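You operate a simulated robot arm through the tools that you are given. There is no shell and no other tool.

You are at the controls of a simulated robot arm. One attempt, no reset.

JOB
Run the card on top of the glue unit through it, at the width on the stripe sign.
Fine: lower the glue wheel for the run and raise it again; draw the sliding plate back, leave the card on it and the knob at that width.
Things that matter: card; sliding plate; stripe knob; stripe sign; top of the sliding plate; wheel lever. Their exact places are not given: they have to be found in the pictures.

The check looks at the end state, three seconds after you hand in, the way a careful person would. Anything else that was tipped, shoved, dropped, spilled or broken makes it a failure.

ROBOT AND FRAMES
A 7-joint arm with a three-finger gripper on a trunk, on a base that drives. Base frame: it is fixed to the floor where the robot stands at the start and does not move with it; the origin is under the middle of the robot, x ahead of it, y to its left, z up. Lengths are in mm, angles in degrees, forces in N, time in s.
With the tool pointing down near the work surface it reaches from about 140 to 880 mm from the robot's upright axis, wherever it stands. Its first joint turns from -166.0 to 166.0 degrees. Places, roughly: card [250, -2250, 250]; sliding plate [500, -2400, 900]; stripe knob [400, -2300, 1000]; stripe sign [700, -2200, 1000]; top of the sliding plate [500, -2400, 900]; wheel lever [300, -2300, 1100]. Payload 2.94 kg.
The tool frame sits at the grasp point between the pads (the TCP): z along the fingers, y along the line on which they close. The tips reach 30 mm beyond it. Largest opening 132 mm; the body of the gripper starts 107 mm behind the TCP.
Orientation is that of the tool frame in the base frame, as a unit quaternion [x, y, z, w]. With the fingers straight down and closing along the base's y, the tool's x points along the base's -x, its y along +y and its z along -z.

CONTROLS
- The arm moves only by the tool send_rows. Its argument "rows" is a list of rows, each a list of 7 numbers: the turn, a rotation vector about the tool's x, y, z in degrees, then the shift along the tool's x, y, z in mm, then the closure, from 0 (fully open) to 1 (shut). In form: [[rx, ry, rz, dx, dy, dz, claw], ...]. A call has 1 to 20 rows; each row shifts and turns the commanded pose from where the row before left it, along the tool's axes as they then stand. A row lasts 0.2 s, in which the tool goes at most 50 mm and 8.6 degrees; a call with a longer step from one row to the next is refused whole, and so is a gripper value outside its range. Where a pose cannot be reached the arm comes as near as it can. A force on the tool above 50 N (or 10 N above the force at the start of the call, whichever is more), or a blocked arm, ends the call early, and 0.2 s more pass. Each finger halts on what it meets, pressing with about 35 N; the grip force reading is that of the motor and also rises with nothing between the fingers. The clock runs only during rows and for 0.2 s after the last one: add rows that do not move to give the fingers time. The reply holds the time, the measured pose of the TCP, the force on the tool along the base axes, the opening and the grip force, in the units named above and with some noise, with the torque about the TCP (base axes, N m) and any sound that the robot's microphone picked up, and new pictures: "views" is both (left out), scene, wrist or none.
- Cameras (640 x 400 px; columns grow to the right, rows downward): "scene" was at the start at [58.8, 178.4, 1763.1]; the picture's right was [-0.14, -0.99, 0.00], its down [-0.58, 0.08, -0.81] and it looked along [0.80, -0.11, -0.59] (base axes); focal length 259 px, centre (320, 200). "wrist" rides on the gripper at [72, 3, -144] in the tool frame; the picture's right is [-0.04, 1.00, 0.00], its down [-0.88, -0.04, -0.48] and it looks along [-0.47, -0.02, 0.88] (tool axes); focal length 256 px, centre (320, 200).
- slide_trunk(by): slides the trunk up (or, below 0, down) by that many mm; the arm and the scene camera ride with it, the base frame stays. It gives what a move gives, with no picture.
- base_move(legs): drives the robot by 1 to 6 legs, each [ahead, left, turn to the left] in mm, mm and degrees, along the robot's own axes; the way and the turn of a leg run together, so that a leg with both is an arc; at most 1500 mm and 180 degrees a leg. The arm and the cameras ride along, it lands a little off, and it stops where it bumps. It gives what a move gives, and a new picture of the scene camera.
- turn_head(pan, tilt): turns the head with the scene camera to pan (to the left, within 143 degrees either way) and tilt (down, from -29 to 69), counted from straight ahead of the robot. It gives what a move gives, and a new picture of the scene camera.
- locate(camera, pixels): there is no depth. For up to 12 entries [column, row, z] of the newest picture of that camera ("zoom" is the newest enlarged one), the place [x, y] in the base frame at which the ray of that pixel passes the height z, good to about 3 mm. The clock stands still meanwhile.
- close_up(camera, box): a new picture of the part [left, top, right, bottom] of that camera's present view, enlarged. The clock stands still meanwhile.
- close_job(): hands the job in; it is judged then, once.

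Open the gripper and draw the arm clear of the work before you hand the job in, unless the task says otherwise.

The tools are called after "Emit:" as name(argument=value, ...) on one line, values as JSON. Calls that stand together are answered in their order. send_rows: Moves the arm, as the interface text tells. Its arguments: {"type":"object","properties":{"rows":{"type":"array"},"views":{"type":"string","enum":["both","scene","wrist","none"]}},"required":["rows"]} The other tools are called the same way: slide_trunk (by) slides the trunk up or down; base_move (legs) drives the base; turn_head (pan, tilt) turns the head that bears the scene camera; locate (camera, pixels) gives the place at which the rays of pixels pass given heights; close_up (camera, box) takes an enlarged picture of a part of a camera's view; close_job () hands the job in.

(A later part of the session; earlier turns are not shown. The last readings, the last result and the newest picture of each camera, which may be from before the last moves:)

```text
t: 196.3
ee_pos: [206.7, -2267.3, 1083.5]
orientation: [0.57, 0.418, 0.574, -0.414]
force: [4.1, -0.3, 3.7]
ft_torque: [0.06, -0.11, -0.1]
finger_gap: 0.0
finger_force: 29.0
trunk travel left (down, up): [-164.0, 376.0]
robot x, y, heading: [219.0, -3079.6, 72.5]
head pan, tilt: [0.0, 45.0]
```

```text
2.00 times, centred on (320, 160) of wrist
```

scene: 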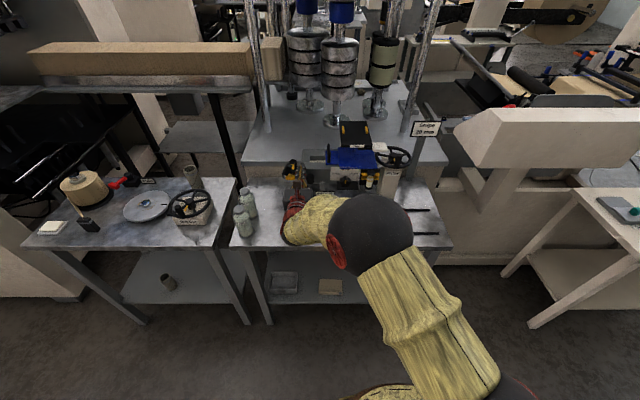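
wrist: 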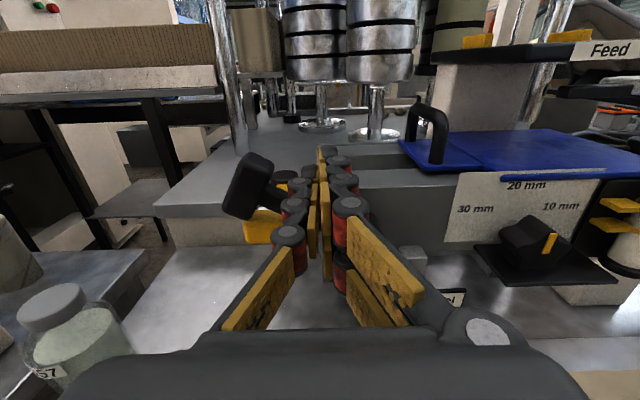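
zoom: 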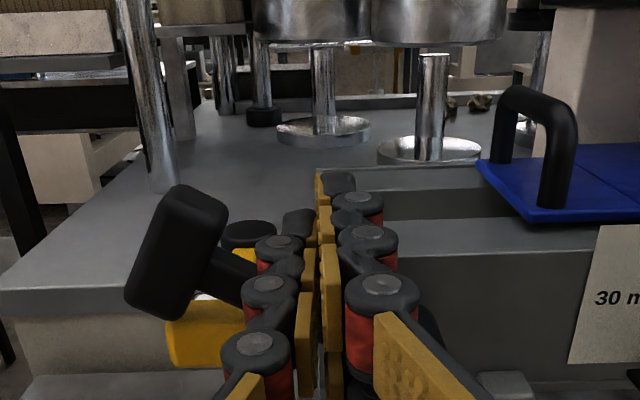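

Lever ~65° left, label at y=317, force beginning (4 N). I push a little more to find the end stop.

Emit:
send_rows(rows=[[0, 0, 0, -5, -3, 0, 1], [0, 0, 0, -5, -3, 0, 1], [0, 0, 0, 0, 0, 0, 1]], views="wrist")

Emit:
close_up(camera="scene", box=[270, 130, 398, 210])

```text
t: 197.2
ee_pos: [207.7, -2262.6, 1085.3]
orientation: [0.567, 0.41, 0.58, -0.417]
force: [4.7, 1.9, 11.5]
ft_torque: [0.05, -0.14, -0.03]
finger_gap: 0.0
finger_force: 28.8
trunk travel left (down, up): [-164.0, 376.0]
robot x, y, heading: [224.0, -3084.6, 72.5]
head pan, tilt: [0.0, 45.0]
stopped in row 3: the force on the tool passed its limit at 51 N (the readings are from after the stop); the commanded pose is now the measured one
```

wrist: 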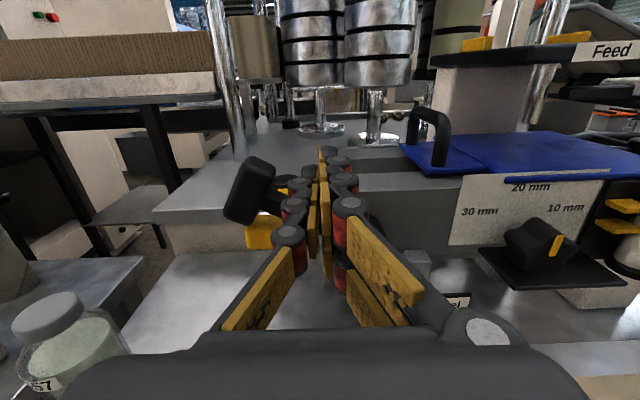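

```text
5.00 times, centred on (334, 170) of scene
```

zoom: 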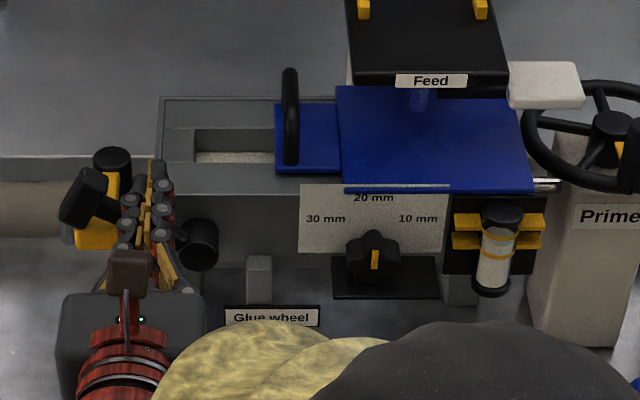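

End stop reached at ~65°. I ease off and withdraw to look at the wheel.

Emit:
send_rows(rows=[[0, 0, 0, 4, 4, 0, 1], [0, 0, 0, 5, 5, -10, 1], [0, 0, 0, 0, 0, -40, 1], [0, 0, 0, 0, 0, -40, 1], [0, 0, 0, 30, 20, 0, 1], [0, 0, 0, 30, 30, 0, 1]])

Emit:
close_up(camera="scene", box=[270, 140, 430, 240])

Emit:
close_up(camera="wrist", box=[200, 100, 520, 300])

```text
t: 198.6
ee_pos: [233.9, -2367.6, 1147.9]
orientation: [0.568, 0.414, 0.577, -0.416]
force: [-0.4, 0.0, -0.1]
ft_torque: [0.02, -0.03, 0.0]
finger_gap: 0.1
finger_force: 28.7
trunk travel left (down, up): [-164.0, 376.0]
robot x, y, heading: [222.6, -3084.1, 72.7]
head pan, tilt: [0.0, 45.0]
```

scene: 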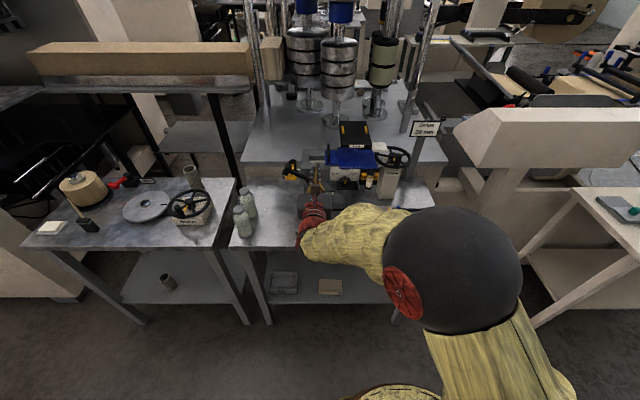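
wrist: 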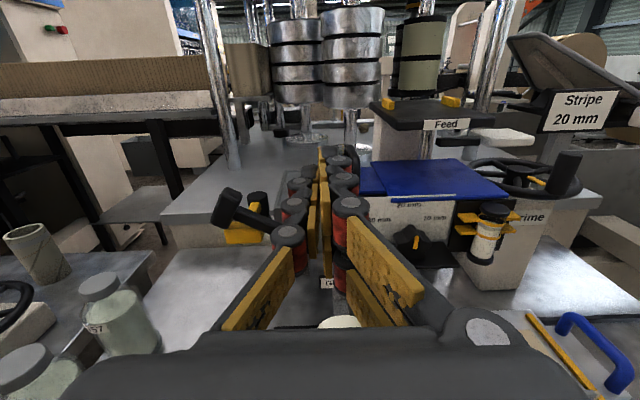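

```text
4.00 times, centred on (350, 190) of scene
```

zoom: 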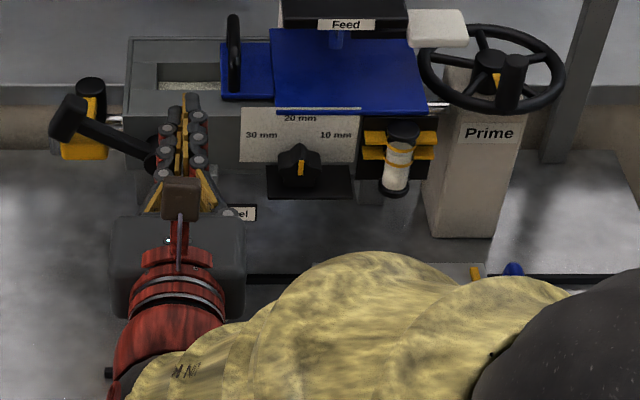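

```text
2.00 times, centred on (360, 200) of wrist
```

zoom: 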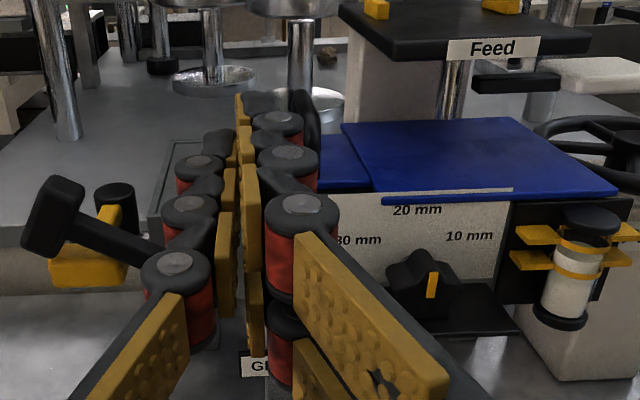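

The lever stays down-left. Now for the slide I need the tool pointing down with fingers closing along the rail; I withdraw, and roll back +172° then pitch it down.

Emit:
send_rows(rows=[[0, 0, 0, 20, 0, -40, 1], [0, 0, 0, 20, 0, -40, 0.8], [0, 0, 8.5, 0, 0, -10, 0.6], [0, 0, 8.5, 0, 0, 0, 0.6], [0, 0, 8.5, 0, 0, 0, 0.6], [0, 0, 8.5, 0, 0, 0, 0.6], [0, 0, 8.5, 0, 0, 0, 0.6], [0, 0, 8.5, 0, 0, 0, 0.6], [0, 0, 8.5, 0, 0, 0, 0.6], [0, 0, 8.5, 0, 0, 0, 0.6], [0, 0, 8.5, 0, 0, 0, 0.6], [0, 0, 8.5, 0, 0, 0, 0.6], [0, 0, 8.5, 0, 0, 0, 0.6], [0, 0, 8.5, 0, 0, 0, 0.6], [0, 0, 8.5, 0, 0, 0, 0.6], [0, 0, 8.5, 0, 0, 0, 0.6], [0, 0, 8.5, 0, 0, 0, 0.6], [0, 0, 8.5, 0, 0, 0, 0.6], [0, 0, 8.5, 0, 0, 0, 0.6], [0, 0, 8.5, 0, 0, 0, 0.6]], views="none")

Emit:
send_rows(rows=[[0, 0, 8.5, 0, 0, 0, 0.6], [0, 0, 8.5, 0, 0, 0, 0.6], [0, 8.5, 0, 0, 0, 0, 0.6], [0, 8.5, 0, 0, 0, 0, 0.6], [0, 8.5, 0, 0, 0, 0, 0.6], [0, 8.5, 0, 0, 0, 0, 0.6], [0, 8.5, 0, 0, 0, 0, 0.6], [0, 8.5, 0, 0, 0, 0, 0.6], [0, 8.5, 0, 0, 0, 0, 0.6], [0, 8.5, 0, 0, 0, 0, 0.6], [0, 8.5, 0, 0, 0, 0, 0.6], [0, 8.5, 0, 0, 0, 0, 0.6], [0, 5, 0, 0, 0, 0, 0.6]])

```text
t: 202.8
ee_pos: [202.8, -2454.7, 1186.7]
orientation: [-0.533, 0.457, 0.269, 0.659]
force: [0.6, 0.5, 0.4]
ft_torque: [-0.03, 0.01, 0.03]
finger_gap: 53.0
finger_force: 0.1
trunk travel left (down, up): [-164.0, 376.0]
robot x, y, heading: [221.8, -3081.4, 72.3]
head pan, tilt: [0.0, 45.0]
```

```text
t: 205.6
ee_pos: [204.6, -2454.0, 1186.0]
orientation: [-0.584, 0.807, -0.07, 0.057]
force: [-0.5, 0.5, -0.8]
ft_torque: [0.01, -0.01, -0.01]
finger_gap: 52.8
finger_force: 0.1
trunk travel left (down, up): [-164.0, 376.0]
robot x, y, heading: [222.7, -3078.5, 72.4]
head pan, tilt: [0.0, 45.0]
```

scene: 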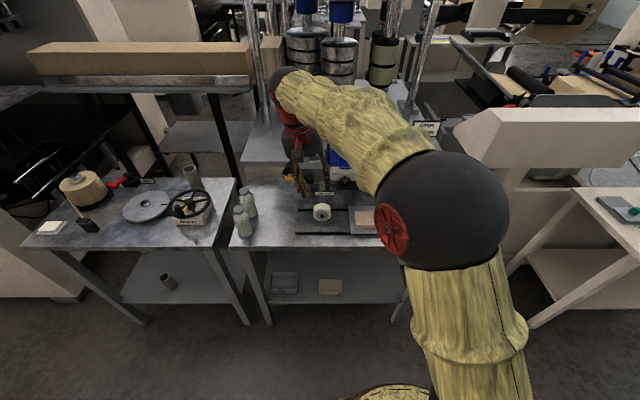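
wrist: 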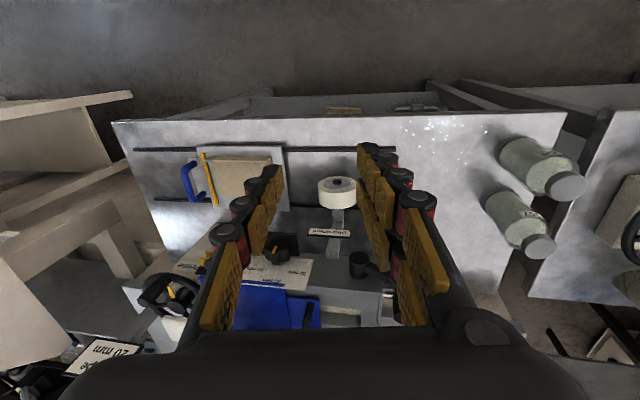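

The tool points down again with ~10° tilt. I correct it and move right over the slide's handle, then look.

Emit:
send_rows(rows=[[-5.2, 0.3, 0, 0, 0, 0, 0.6], [-5.2, 0.3, 0, 0, 0, 0, 0.6], [0, 0, 0, 0, -45, 0, 0.6], [0, 0, 0, 0, -45, 0, 0.6], [0, 0, 0, 0, -45, 0, 0.6], [0, 0, 0, 0, -45, 0, 0.6], [0, 0, 0, 0, -45, 0, 0.6], [0, 0, 0, 0, -45, 0, 0.6], [0, 0, 0, 0, -45, 0, 0.6], [0, 0, 0, -40, -11, 0, 0.6], [0, 0, 0, -40, 0, 0, 0.6], [0, 0, 0, -40, 0, 0, 0.6], [0, 0, 0, 0, 0, 40, 0.6], [0, 0, 0, 0, 0, 40, 0.6]])

Emit:
close_up(camera="wrist", box=[200, 80, 440, 230])

```text
t: 208.6
ee_pos: [552.5, -2439.0, 1105.7]
orientation: [-0.585, 0.811, 0.002, 0.001]
force: [0.7, -0.4, 1.3]
ft_torque: [0.0, 0.01, -0.06]
finger_gap: 52.9
finger_force: 0.1
trunk travel left (down, up): [-164.0, 376.0]
robot x, y, heading: [222.1, -3079.6, 72.2]
head pan, tilt: [0.0, 45.0]
```

scene: 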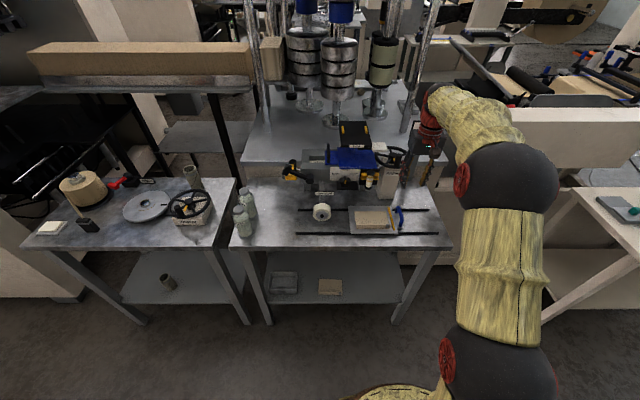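
wrist: 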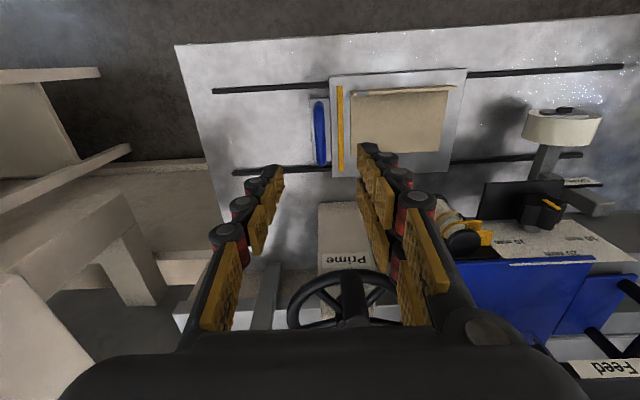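

```text
2.67 times, centred on (320, 155) of wrist
```

zoom: 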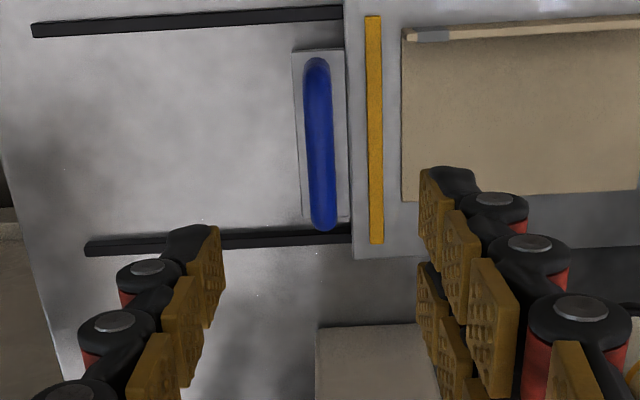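

The handle bar is at wrist (319,134), well aligned. I narrow the opening and descend to z≈985, nudging 8 mm forward.

Emit:
send_rows(rows=[[0, 0, 0, -8, 0, 20, 0.74], [0, 0, 0, 0, 0, 40, 0.74], [0, 0, 0, 0, 0, 40, 0.74], [0, 0, 0, 0, 0, 20, 0.74], [0, 0, 0, 0, 0, 0, 0.74]])

Emit:
close_up(camera="wrist", box=[200, 80, 440, 230])

Emit:
close_up(camera="scene", box=[290, 160, 450, 260])

```text
t: 209.8
ee_pos: [551.6, -2433.4, 986.1]
orientation: [-0.586, 0.81, 0.002, 0.001]
force: [-0.4, -0.8, 0.1]
ft_torque: [0.01, -0.01, 0.01]
finger_gap: 34.5
finger_force: 0.1
trunk travel left (down, up): [-164.0, 376.0]
robot x, y, heading: [220.7, -3081.3, 72.6]
head pan, tilt: [0.0, 45.0]
```

scene: 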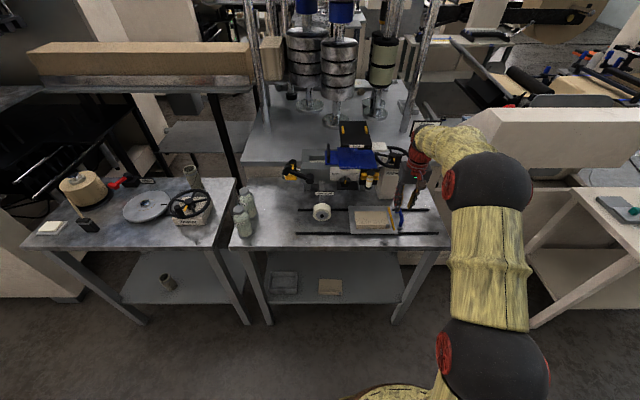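
wrist: 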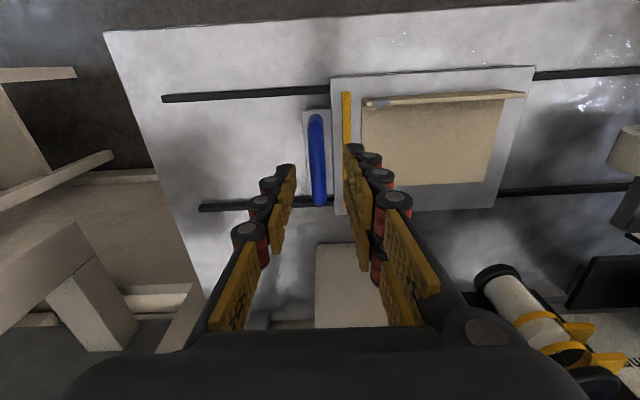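

```text
2.67 times, centred on (320, 155) of wrist
```

zoom: 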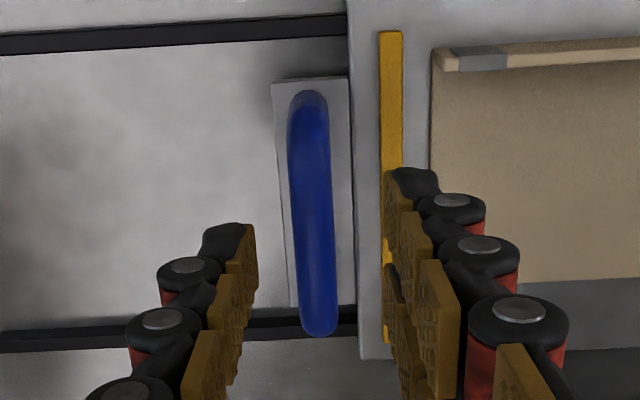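

```text
4.00 times, centred on (370, 210) of scene
```

zoom: 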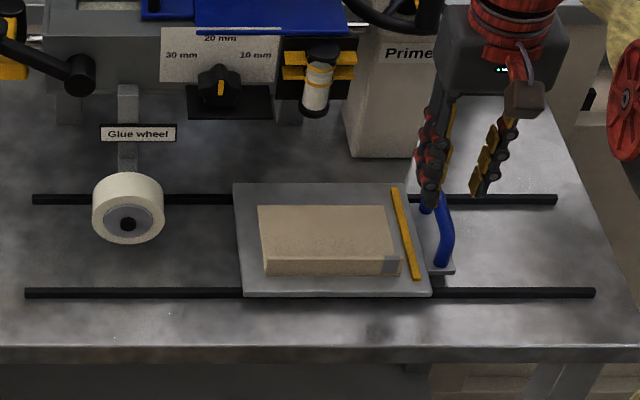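

Bar slightly to the right of the axis (3 mm). I shift and descend to z≈926.

Emit:
send_rows(rows=[[0, 0, 0, 0, -4, 20, 0.78], [0, 0, 0, 0, 0, 20, 0.78], [0, 0, 0, 0, 0, 12, 0.78], [0, 0, 0, 0, 0, 8, 0.78]], views="wrist")

Emit:
close_up(camera="scene", box=[370, 190, 434, 230])

Emit:
close_up(camera="wrist", box=[200, 80, 440, 230])

```text
t: 210.8
ee_pos: [556.5, -2435.5, 924.4]
orientation: [-0.585, 0.811, 0.002, 0.001]
force: [0.1, -0.9, -0.2]
ft_torque: [0.02, -0.01, 0.0]
finger_gap: 28.8
finger_force: 0.0
trunk travel left (down, up): [-164.0, 376.0]
robot x, y, heading: [224.0, -3079.1, 72.7]
head pan, tilt: [0.0, 45.0]
```

wrist: 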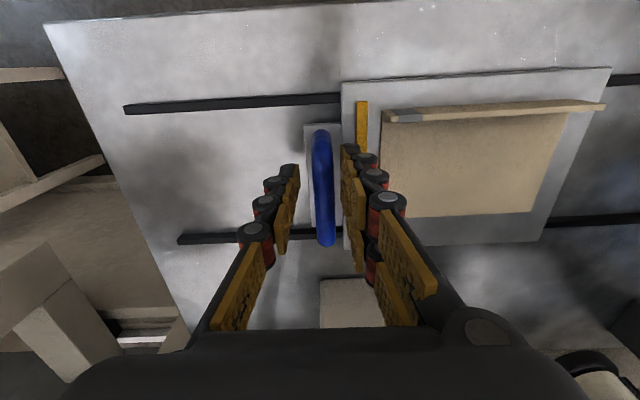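

```text
10.00 times, centred on (402, 210) of scene
```

zoom: 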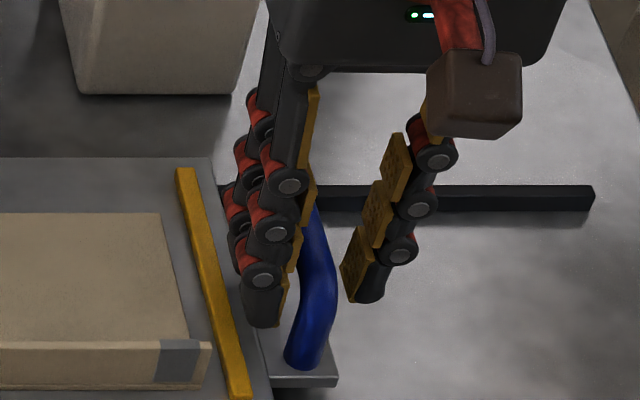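

```text
2.67 times, centred on (320, 155) of wrist
```

zoom: 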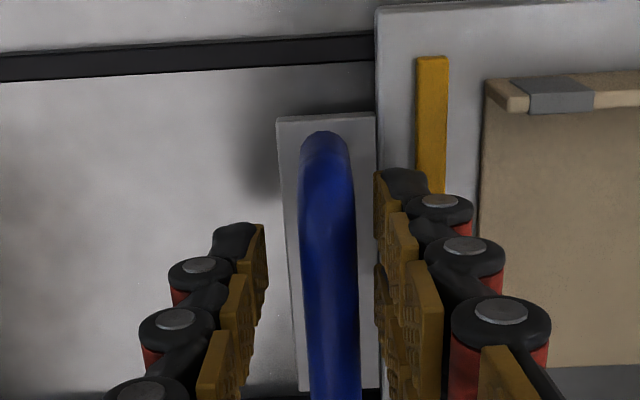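

The fingers straddle the blue bar. I close on it.

Emit:
send_rows(rows=[[0, 0, 0, 0, 0, 0, 0.85], [0, 0, 0, 0, 0, 0, 0.95], [0, 0, 0, 0, 0, 0, 1], [0, 0, 0, 0, 0, 0, 1]], views="wrist")

Emit:
close_up(camera="scene", box=[290, 160, 450, 260])

```text
t: 211.8
ee_pos: [554.4, -2434.7, 923.9]
orientation: [-0.586, 0.81, 0.002, 0.0]
force: [-10.9, 4.0, -4.7]
ft_torque: [0.4, 0.24, 0.22]
finger_gap: 13.1
finger_force: 32.9
trunk travel left (down, up): [-164.0, 376.0]
robot x, y, heading: [220.1, -3083.5, 72.5]
head pan, tilt: [0.0, 45.0]
```

wrist: 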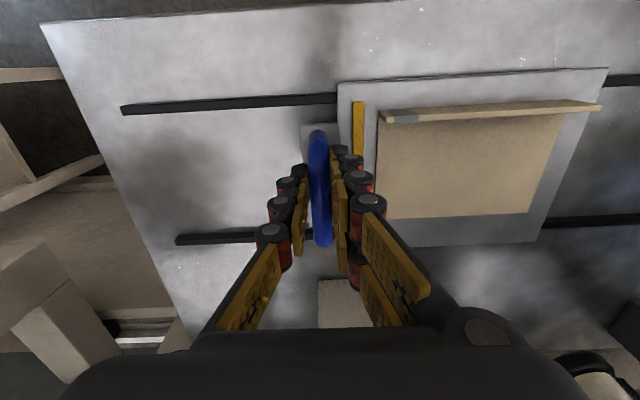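

```text
4.00 times, centred on (370, 210) of scene
```

zoom: 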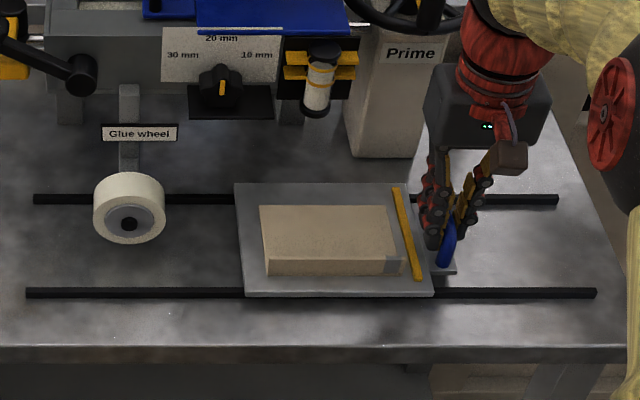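

Gripped (13 mm bar). I push the plate left 80 mm in slow steps and check.

Emit:
send_rows(rows=[[0, 0, 0, 0.1, 10, 0, 1], [0, 0, 0, 0.1, 14, 0, 1], [0, 0, 0, 0.1, 14, 0, 1], [0, 0, 0, 0.1, 14, 0, 1], [0, 0, 0, 0.1, 14, 0, 1], [0, 0, 0, 0.1, 14, 0, 1]], views="wrist")

Emit:
close_up(camera="scene", box=[290, 160, 450, 260])

```text
t: 213.2
ee_pos: [478.0, -2410.8, 924.4]
orientation: [-0.585, 0.811, 0.002, -0.003]
force: [-3.9, -5.6, -17.2]
ft_torque: [0.4, 0.07, 0.34]
finger_gap: 13.0
finger_force: 39.4
trunk travel left (down, up): [-164.0, 376.0]
robot x, y, heading: [220.8, -3088.3, 72.2]
head pan, tilt: [0.0, 45.0]
```

wrist: 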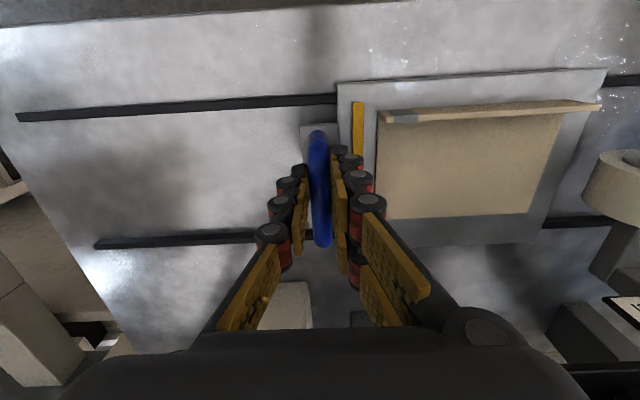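

```text
4.00 times, centred on (370, 210) of scene
```

zoom: 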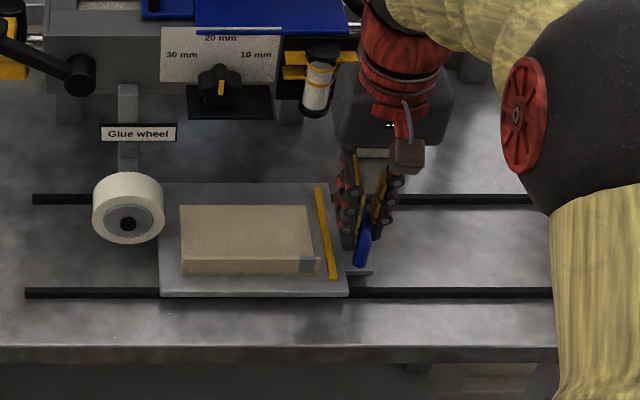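

The plate slides freely with the card. I continue slowly toward the wheel (and ease 1.5 mm down).

Emit:
send_rows(rows=[[0, 0, 0, 0.1, 10, 1.5, 1], [0, 0, 0, 0.1, 10, 0, 1], [0, 0, 0, 0.1, 10, 0, 1], [0, 0, 0, 0.1, 10, 0, 1], [0, 0, 0, 0.1, 10, 0, 1]], views="wrist")

Emit:
close_up(camera="scene", box=[290, 160, 450, 260])

```text
t: 214.4
ee_pos: [431.8, -2396.6, 924.3]
orientation: [-0.586, 0.81, 0.002, 0.001]
force: [-2.7, -4.5, -9.9]
ft_torque: [-0.59, 0.41, 0.29]
finger_gap: 13.0
finger_force: 39.8
trunk travel left (down, up): [-164.0, 376.0]
robot x, y, heading: [221.6, -3078.8, 72.3]
head pan, tilt: [0.0, 45.0]
```

wrist: 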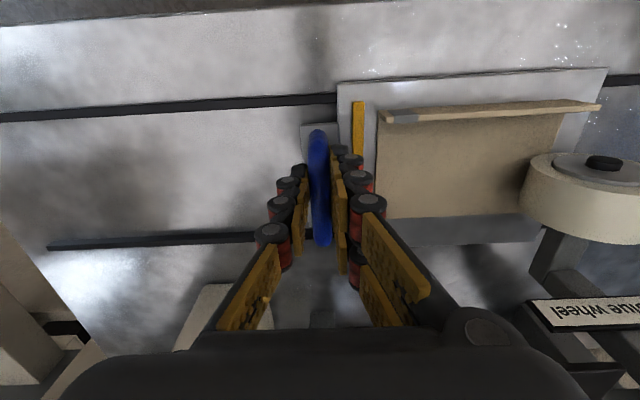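

```text
4.00 times, centred on (370, 210) of scene
```

zoom: 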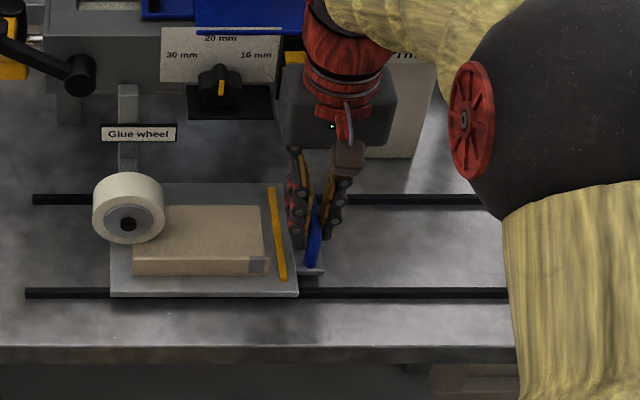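

The plate passes under the wheel smoothly. I continue 60 mm and look.

Emit:
send_rows(rows=[[0, 0, 0, 0.1, 10, 0, 1], [0, 0, 0, 0.1, 10, 0, 1], [0, 0, 0, 0.1, 10, 0, 1], [0, 0, 0, 0.1, 10, 0, 1], [0, 0, 0, 0.1, 10, 0, 1], [0, 0, 0, 0.1, 10, 0, 1]], views="wrist")

Emit:
close_up(camera="scene", box=[290, 160, 450, 260])

```text
t: 215.8
ee_pos: [375.6, -2377.3, 925.6]
orientation: [-0.585, 0.811, 0.002, 0.0]
force: [-3.3, -7.2, -7.6]
ft_torque: [-0.81, 0.48, 0.35]
finger_gap: 12.9
finger_force: 39.5
trunk travel left (down, up): [-164.0, 376.0]
robot x, y, heading: [217.5, -3081.5, 72.2]
head pan, tilt: [0.0, 45.0]
```

wrist: 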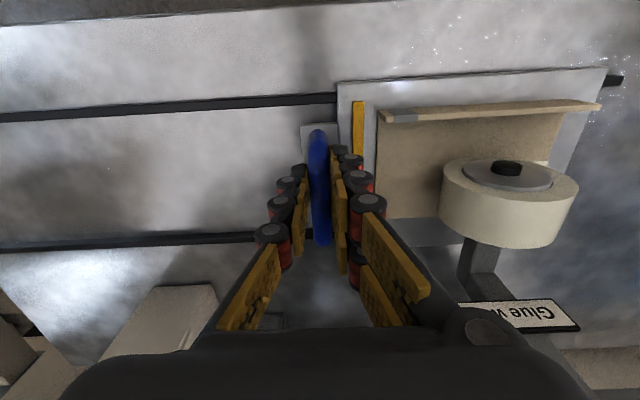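

```text
4.00 times, centred on (370, 210) of scene
```

zoom: 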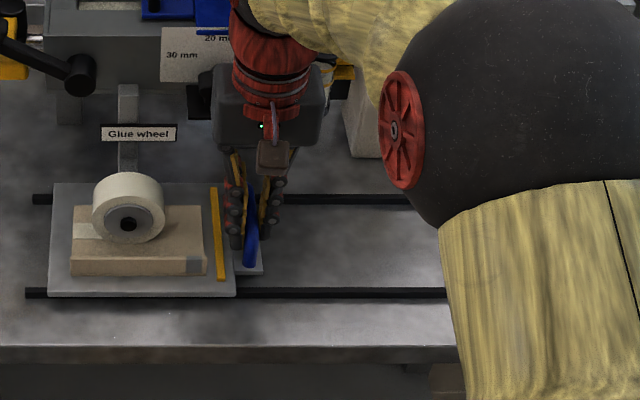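

A lighter glue stripe is appearing on the card left of the wheel. I continue 36 mm, mindful of the finger–wheel distance.

Emit:
send_rows(rows=[[0, 0, 0, 0.1, 9, 0, 1], [0, 0, 0, 0.1, 9, 0, 1], [0, 0, 0, 0.1, 9, 0, 1], [0, 0, 0, 0.1, 9, 0, 1], [0, 0, 0, 0, 0, 0, 1]], views="wrist")

Emit:
close_up(camera="scene", box=[290, 160, 450, 260])

Emit:
close_up(camera="wrist", box=[300, 80, 540, 230])

```text
t: 217.0
ee_pos: [342.7, -2366.3, 925.9]
orientation: [-0.585, 0.811, 0.002, 0.001]
force: [-0.8, -1.6, -10.7]
ft_torque: [0.66, 0.05, 0.36]
finger_gap: 12.7
finger_force: 39.4
trunk travel left (down, up): [-164.0, 376.0]
robot x, y, heading: [222.2, -3077.7, 72.3]
head pan, tilt: [0.0, 45.0]
```

wrist: 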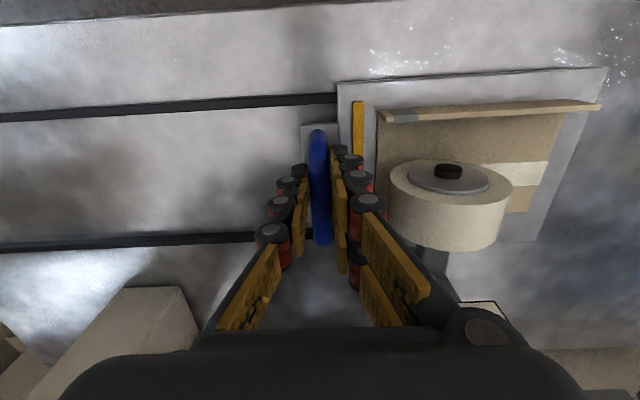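

```text
4.00 times, centred on (370, 210) of scene
```

zoom: 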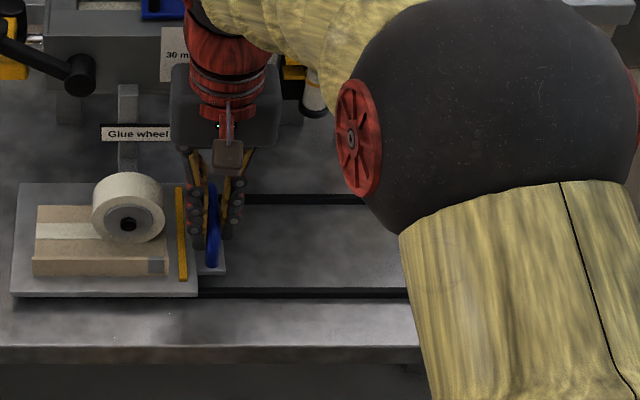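

```text
2.67 times, centred on (420, 155) of wrist
```

zoom: 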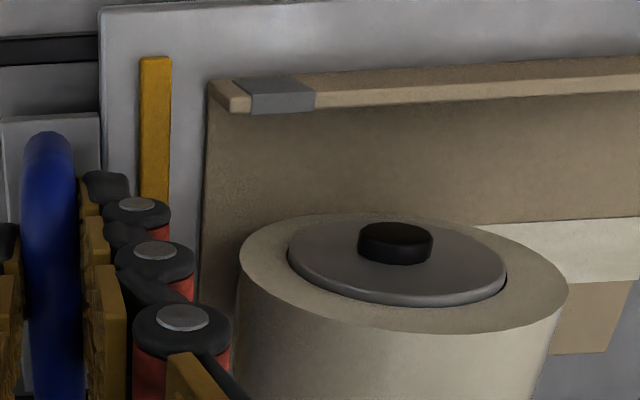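

A clean 20 mm stripe is being laid. The finger knuckles are now near the wheel, so I draw right 20 mm, re-grip the handle nearer its front end (clear of the wheel's face), and will then finish.

Emit:
send_rows(rows=[[0, 0, 0, -0.1, -10, 0, 1], [0, 0, 0, -0.1, -10, 0, 1], [0, 0, 0, 0, 0, 0, 0.9], [0, 0, 0, 0, 0, 0, 0.8], [0, 0, 0, 0, 0, 0, 0.8], [0, 0, 0, 12, 0, 0, 0.8], [0, 0, 0, 10, 0, 0, 0.8], [0, 0, 0, 0, 0, 0, 0.9], [0, 0, 0, 0, 0, 0, 1], [0, 0, 0, 0, 0, 0, 1]], views="wrist")

Emit:
close_up(camera="wrist", box=[240, 60, 560, 260])

Emit:
close_up(camera="scene", box=[280, 160, 440, 260])

```text
t: 219.2
ee_pos: [353.0, -2392.9, 926.7]
orientation: [-0.585, 0.811, 0.002, 0.001]
force: [-0.1, 1.0, 1.7]
ft_torque: [-0.1, -0.53, 0.53]
finger_gap: 13.0
finger_force: 31.9
trunk travel left (down, up): [-164.0, 376.0]
robot x, y, heading: [218.9, -3075.1, 72.4]
head pan, tilt: [0.0, 45.0]
```

wrist: 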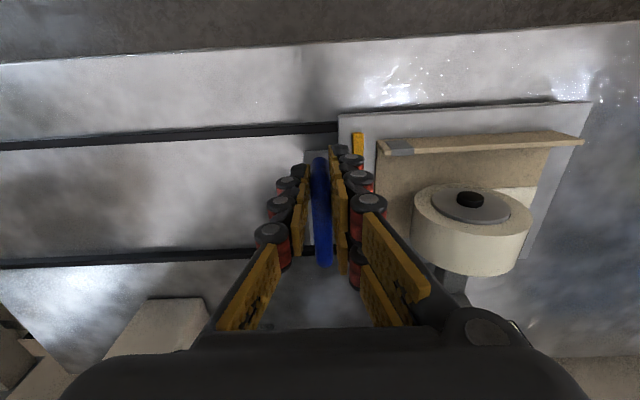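

```text
2.00 times, centred on (400, 160) of wrist
```

zoom: 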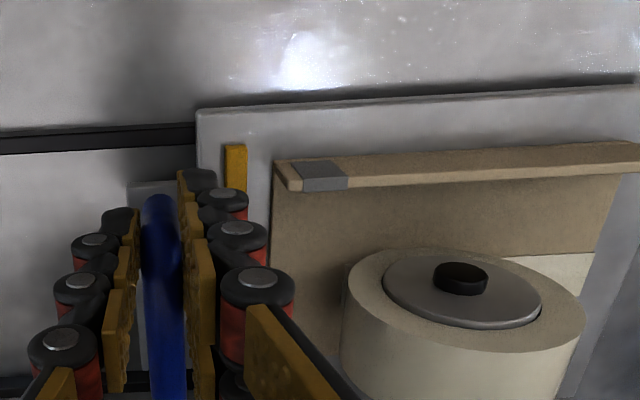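

```text
4.00 times, centred on (360, 210) of scene
```

zoom: 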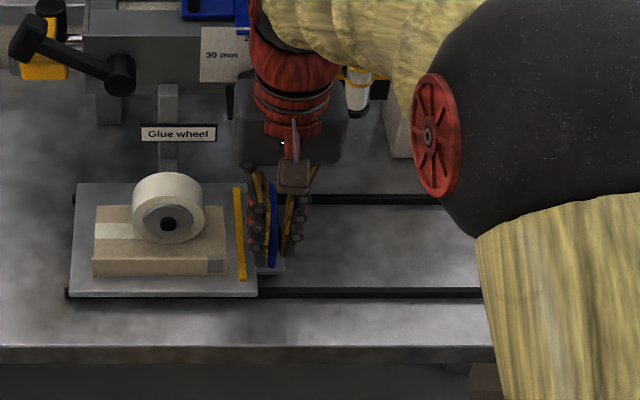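

Re-gripped near the front end. I push on left 25 mm, then check.

Emit:
send_rows(rows=[[0, 0, 0, 0.1, 9, 0, 1], [0, 0, 0, 0.1, 9, 0, 1], [0, 0, 0, 0.1, 9, 0, 1], [0, 0, 0, 0, 0, 0, 1]], views="wrist")

Emit:
close_up(camera="wrist", box=[240, 60, 560, 260])

Emit:
close_up(camera="scene", box=[280, 170, 408, 250])

```text
t: 220.2
ee_pos: [327.5, -2385.7, 925.2]
orientation: [-0.586, 0.81, 0.003, 0.001]
force: [1.1, 4.7, 11.5]
ft_torque: [-0.5, -0.53, 0.71]
finger_gap: 13.2
finger_force: 39.9
trunk travel left (down, up): [-164.0, 376.0]
robot x, y, heading: [217.7, -3083.8, 72.3]
head pan, tilt: [0.0, 45.0]
```

wrist: 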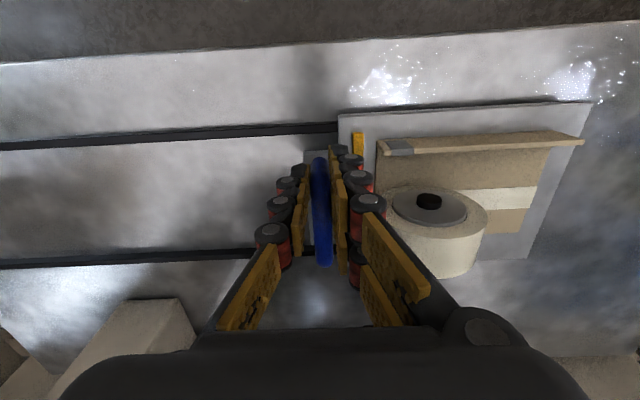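

```text
2.00 times, centred on (400, 160) of wrist
```

zoom: 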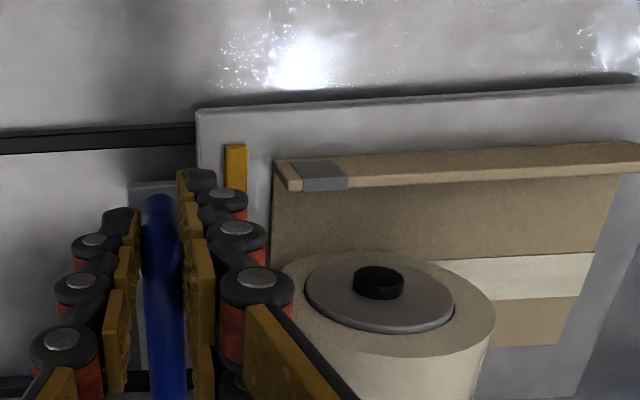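

```text
5.00 times, centred on (344, 210) of scene
```

zoom: 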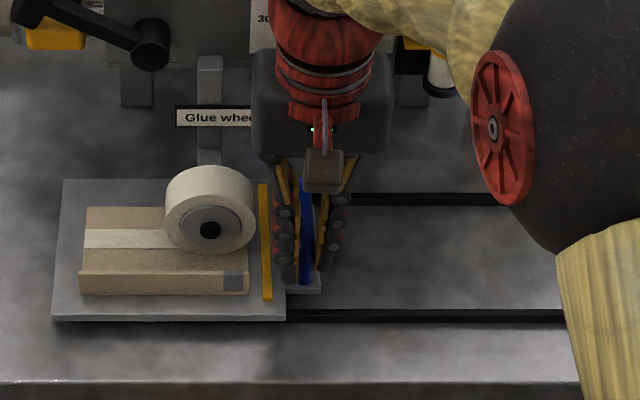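

231 mm travelled, wheel ~31 mm short of the card's right end. I push on in two smaller steps, watching force.

Emit:
send_rows(rows=[[0, 0, 0, 0.1, 5, 0, 1], [0, 0, 0, 0.1, 5, 0, 1], [0, 0, 0, 0, 0, 0, 1]], views="none")

Emit:
send_rows(rows=[[0, 0, 0, 0.1, 4, 0, 1], [0, 0, 0, 0.1, 4, 0, 1], [0, 0, 0, 0, 0, 0, 1]], views="wrist")

Emit:
close_up(camera="scene", box=[280, 170, 408, 250])

Emit:
close_up(camera="wrist", box=[240, 60, 560, 260])

```text
t: 221.0
ee_pos: [318.9, -2382.5, 924.9]
orientation: [-0.585, 0.811, 0.003, 0.002]
force: [3.5, 11.1, 17.1]
ft_torque: [-0.18, -0.68, 0.72]
finger_gap: 13.3
finger_force: 39.6
trunk travel left (down, up): [-164.0, 376.0]
robot x, y, heading: [220.8, -3082.7, 72.6]
head pan, tilt: [0.0, 45.0]
```

```text
t: 221.8
ee_pos: [311.2, -2380.8, 925.1]
orientation: [-0.586, 0.81, 0.002, 0.001]
force: [4.6, 15.1, 17.8]
ft_torque: [0.37, -0.86, 0.69]
finger_gap: 13.5
finger_force: 39.3
trunk travel left (down, up): [-164.0, 376.0]
robot x, y, heading: [224.0, -3078.7, 72.4]
head pan, tilt: [0.0, 45.0]
```

wrist: 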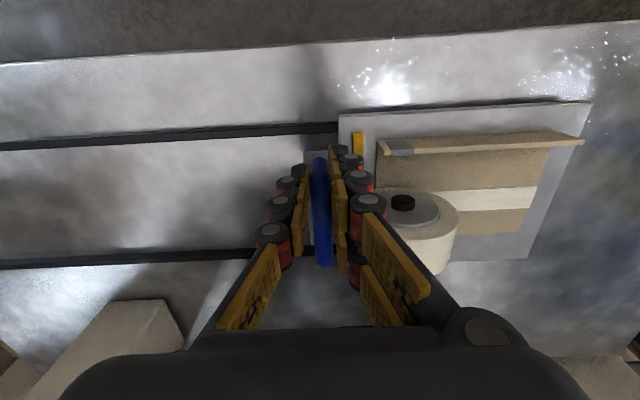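

```text
5.00 times, centred on (344, 210) of scene
```

zoom: 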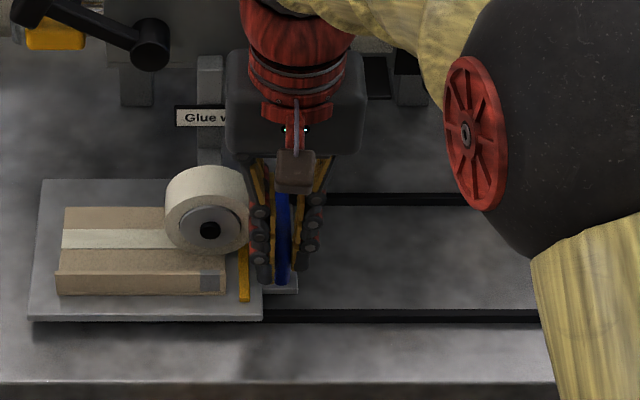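

```text
2.00 times, centred on (400, 160) of wrist
```

zoom: 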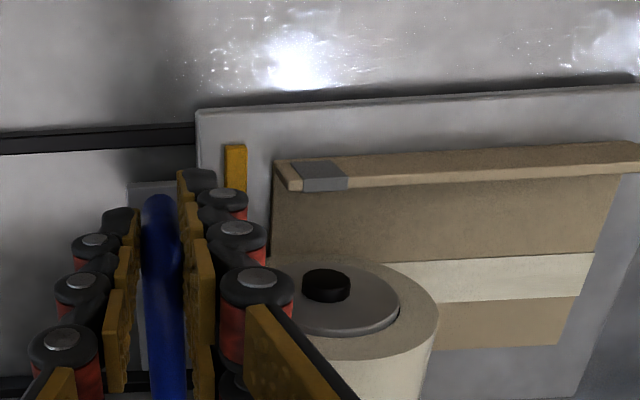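

248 mm travelled; about 14 mm of card is left right of the wheel. I try 6 mm more with care for the stop strip.

Emit:
send_rows(rows=[[0, 0, 0, 0.6, 3, 0, 1], [0, 0, 0, 0.6, 3, 0, 1], [0, 0, 0, 0, 0, 0, 1]], views="wrist")

Emit:
close_up(camera="scene", box=[300, 180, 380, 230])

```text
t: 222.6
ee_pos: [305.0, -2378.6, 925.2]
orientation: [-0.586, 0.81, 0.003, 0.001]
force: [8.2, 22.2, 18.1]
ft_torque: [0.48, -0.9, 0.73]
finger_gap: 13.1
finger_force: 39.4
trunk travel left (down, up): [-164.0, 376.0]
robot x, y, heading: [218.1, -3077.9, 72.4]
head pan, tilt: [0.0, 45.0]
```

wrist: 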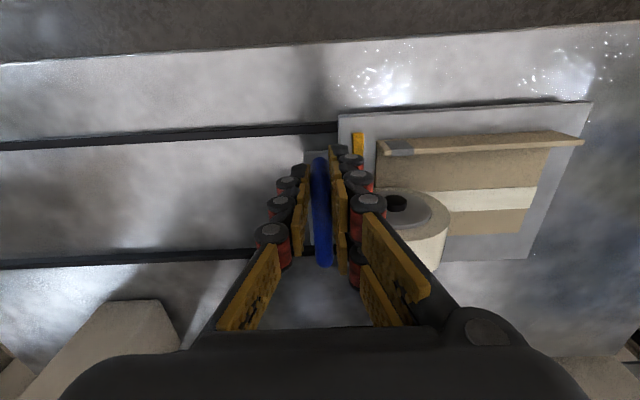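

```text
8.00 times, centred on (340, 205) of scene
```

zoom: 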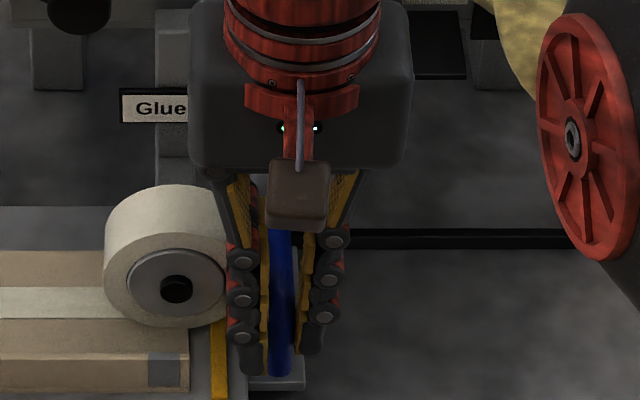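

The wheel has run to within ~6 mm of the card's right end. Now I draw the plate back right to its start, wheel still down.

Emit:
send_rows(rows=[[0, 0, 0, -1.5, -8, 0, 1], [0, 0, 0, -1.5, -10, 0, 1], [0, 0, 0, -0.1, -13, 0, 1], [0, 0, 0, -0.1, -13, 0, 1], [0, 0, 0, -0.1, -13, 0, 1], [0, 0, 0, -0.1, -13, 0, 1], [0, 0, 0, -0.1, -13, 0, 1], [0, 0, 0, -0.1, -13, 0, 1], [0, 0, 0, -0.1, -13, 0, 1], [0, 0, 0, -0.1, -13, 0, 1]], views="wrist")

Emit:
close_up(camera="scene", box=[290, 160, 450, 260])

```text
t: 224.8
ee_pos: [420.8, -2416.1, 926.1]
orientation: [-0.586, 0.811, 0.002, 0.001]
force: [-3.2, -15.8, 26.0]
ft_torque: [-0.63, -0.52, 0.72]
finger_gap: 13.0
finger_force: 39.4
trunk travel left (down, up): [-164.0, 376.0]
robot x, y, heading: [221.2, -3081.5, 72.5]
head pan, tilt: [0.0, 45.0]
```

wrist: 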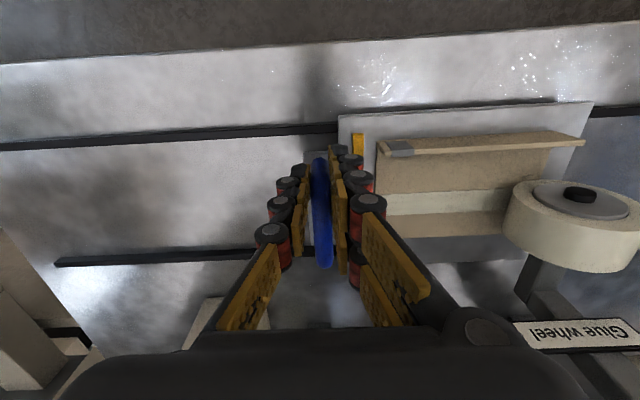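

```text
4.00 times, centred on (370, 210) of scene
```

zoom: 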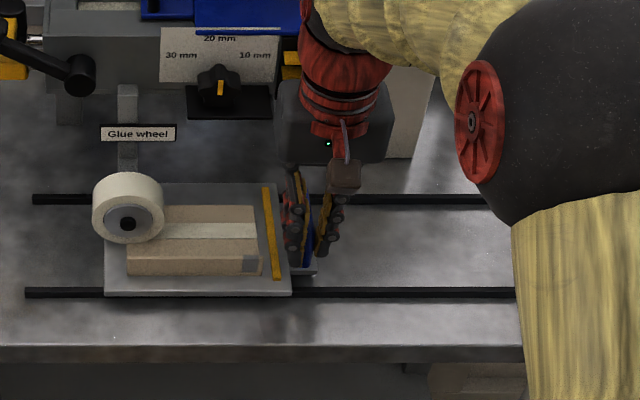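

The stripe shows across the whole card. I keep drawing right the remaining 133 mm (easing 2 mm up).

Emit:
send_rows(rows=[[0, 0, 0, 0.8, -13, -1, 1], [0, 0, 0, 0.4, -13, -1, 1], [0, 0, 0, -0.1, -13, 0, 1], [0, 0, 0, -0.1, -13, 0, 1], [0, 0, 0, -0.1, -13, 0, 1], [0, 0, 0, -0.1, -13, 0, 1], [0, 0, 0, -0.1, -13, 0, 1], [0, 0, 0, -0.1, -13, 0, 1], [0, 0, 0, -0.1, -13, 0, 1], [0, 0, 0, -0.1, -13, 0, 1]], views="wrist")

Emit:
close_up(camera="scene", box=[290, 160, 450, 260])

```text
t: 227.0
ee_pos: [546.1, -2455.0, 925.1]
orientation: [-0.586, 0.81, 0.002, 0.002]
force: [3.6, 5.4, 2.2]
ft_torque: [-0.61, -0.5, 0.65]
finger_gap: 13.3
finger_force: 39.9
trunk travel left (down, up): [-164.0, 376.0]
robot x, y, heading: [218.2, -3080.0, 72.5]
head pan, tilt: [0.0, 45.0]
```

wrist: 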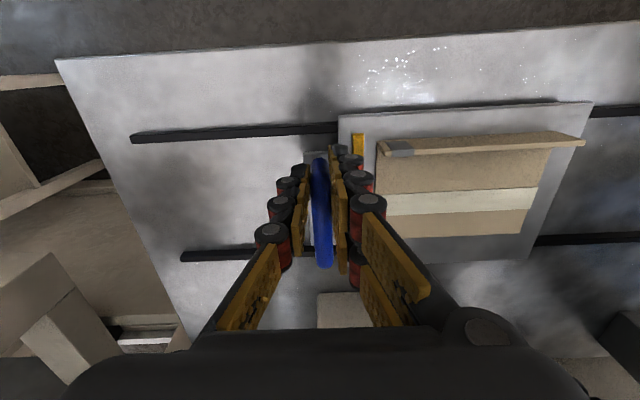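

```text
4.00 times, centred on (370, 210) of scene
```

zoom: 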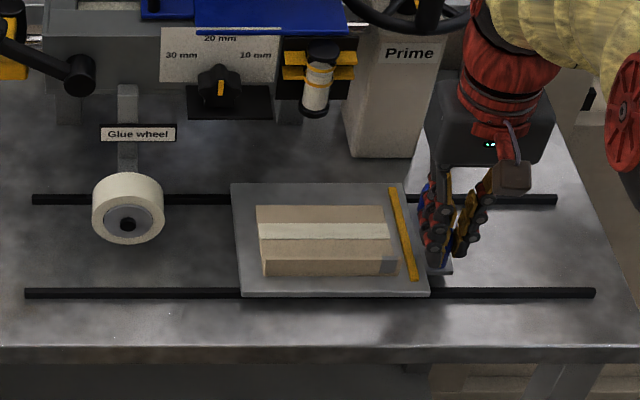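

The full-length stripe is there. The plate is ~3 mm short of its starting place; I draw 4 mm more.

Emit:
send_rows(rows=[[0, 0, 0, 0, -2, 0, 1], [0, 0, 0, 0, -2, 0, 1], [0, 0, 0, 0, 0, 0, 1]], views="none")

Emit:
close_up(camera="scene", box=[290, 160, 450, 260])

```text
t: 227.8
ee_pos: [548.1, -2456.4, 924.5]
orientation: [-0.585, 0.811, 0.001, 0.001]
force: [1.6, 13.7, -7.5]
ft_torque: [0.86, -0.88, 0.72]
finger_gap: 13.4
finger_force: 40.0
trunk travel left (down, up): [-164.0, 376.0]
robot x, y, heading: [219.8, -3080.9, 72.4]
head pan, tilt: [0.0, 45.0]
```

```text
4.00 times, centred on (370, 210) of scene
```

zoom: 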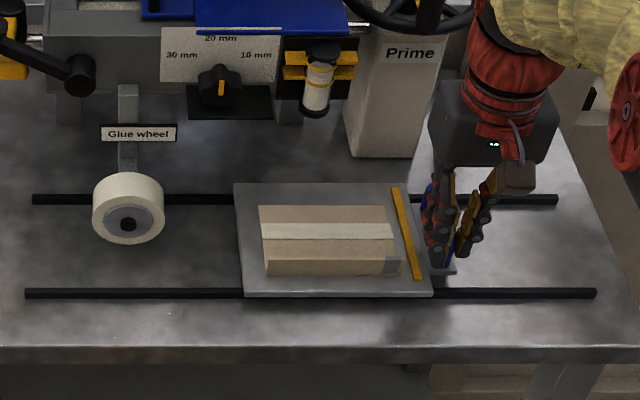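

Back at the start position by the picture. I test 3 mm more for the end stop.

Emit:
send_rows(rows=[[0, 0, 0, 0.5, -3, 0, 1], [0, 0, 0, 0, 0, 0, 1]], views="none")

Emit:
close_up(camera="scene", box=[290, 160, 450, 260])

```text
t: 228.4
ee_pos: [548.8, -2455.8, 925.2]
orientation: [-0.586, 0.81, 0.001, -0.001]
force: [-15.4, 20.5, -9.0]
ft_torque: [0.45, -0.41, 0.81]
finger_gap: 13.0
finger_force: 39.9
trunk travel left (down, up): [-164.0, 376.0]
robot x, y, heading: [218.4, -3083.8, 72.3]
head pan, tilt: [0.0, 45.0]
```

```text
4.00 times, centred on (370, 210) of scene
```

zoom: 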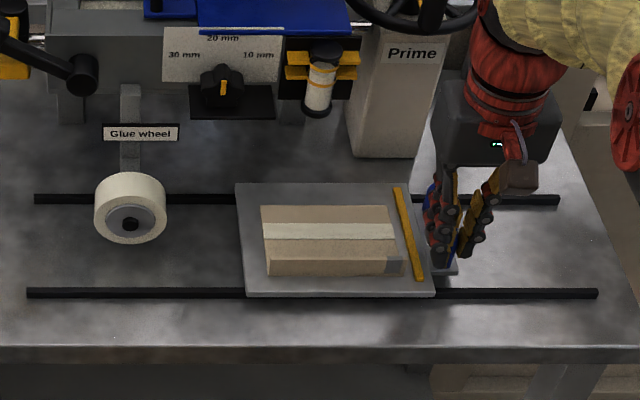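

The stop is reached (≈21 N), so the plate is fully back. I ease off, open and rise, and measure the tap and lever.

Emit:
send_rows(rows=[[0, 0, 0, 0, 2.5, 0, 1], [0, 0, 0, 0, 0, 0, 0.9], [0, 0, 0, 0, 0, 0, 0.8], [0, 0, 0, 0, 0, 0, 0.8], [0, 0, 0, 0, 0, -20, 0.8], [0, 0, 0, 0, 0, -40, 0.8], [0, 0, 0, 0, 0, -45, 0.8], [0, 0, 0, 20, 0, -45, 0.8], [0, 0, 0, 45, 0, -40, 0.8], [0, 0, 0, 45, 0, 0, 0.8]])

Emit:
close_up(camera="scene", box=[270, 140, 366, 200])

Emit:
locate(camera="scene", pixels=[[291.6, 176.4, 1000], [291.6, 176.4, 1040], [291.6, 176.4, 1080], [293.2, 163, 1040], [293.2, 163, 1080], [310.5, 178, 1040]])

```text
refused: row 9 steps farther than a row can; nothing moved
```

```text
6.67 times, centred on (318, 170) of scene
```

zoom: 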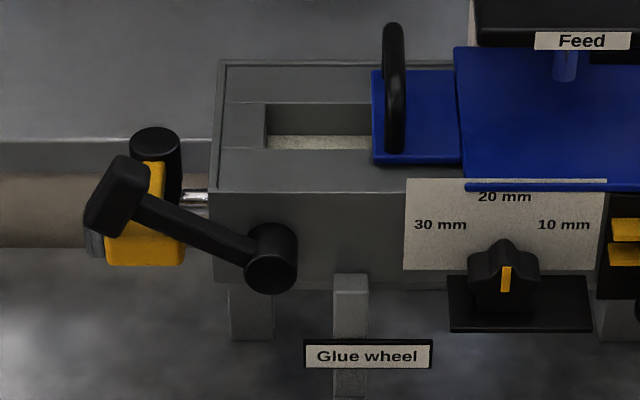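

```text
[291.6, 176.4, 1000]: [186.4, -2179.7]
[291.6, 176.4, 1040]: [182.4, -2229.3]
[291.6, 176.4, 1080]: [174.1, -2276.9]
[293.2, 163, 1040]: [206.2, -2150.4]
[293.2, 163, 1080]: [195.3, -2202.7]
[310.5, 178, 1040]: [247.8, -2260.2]
```

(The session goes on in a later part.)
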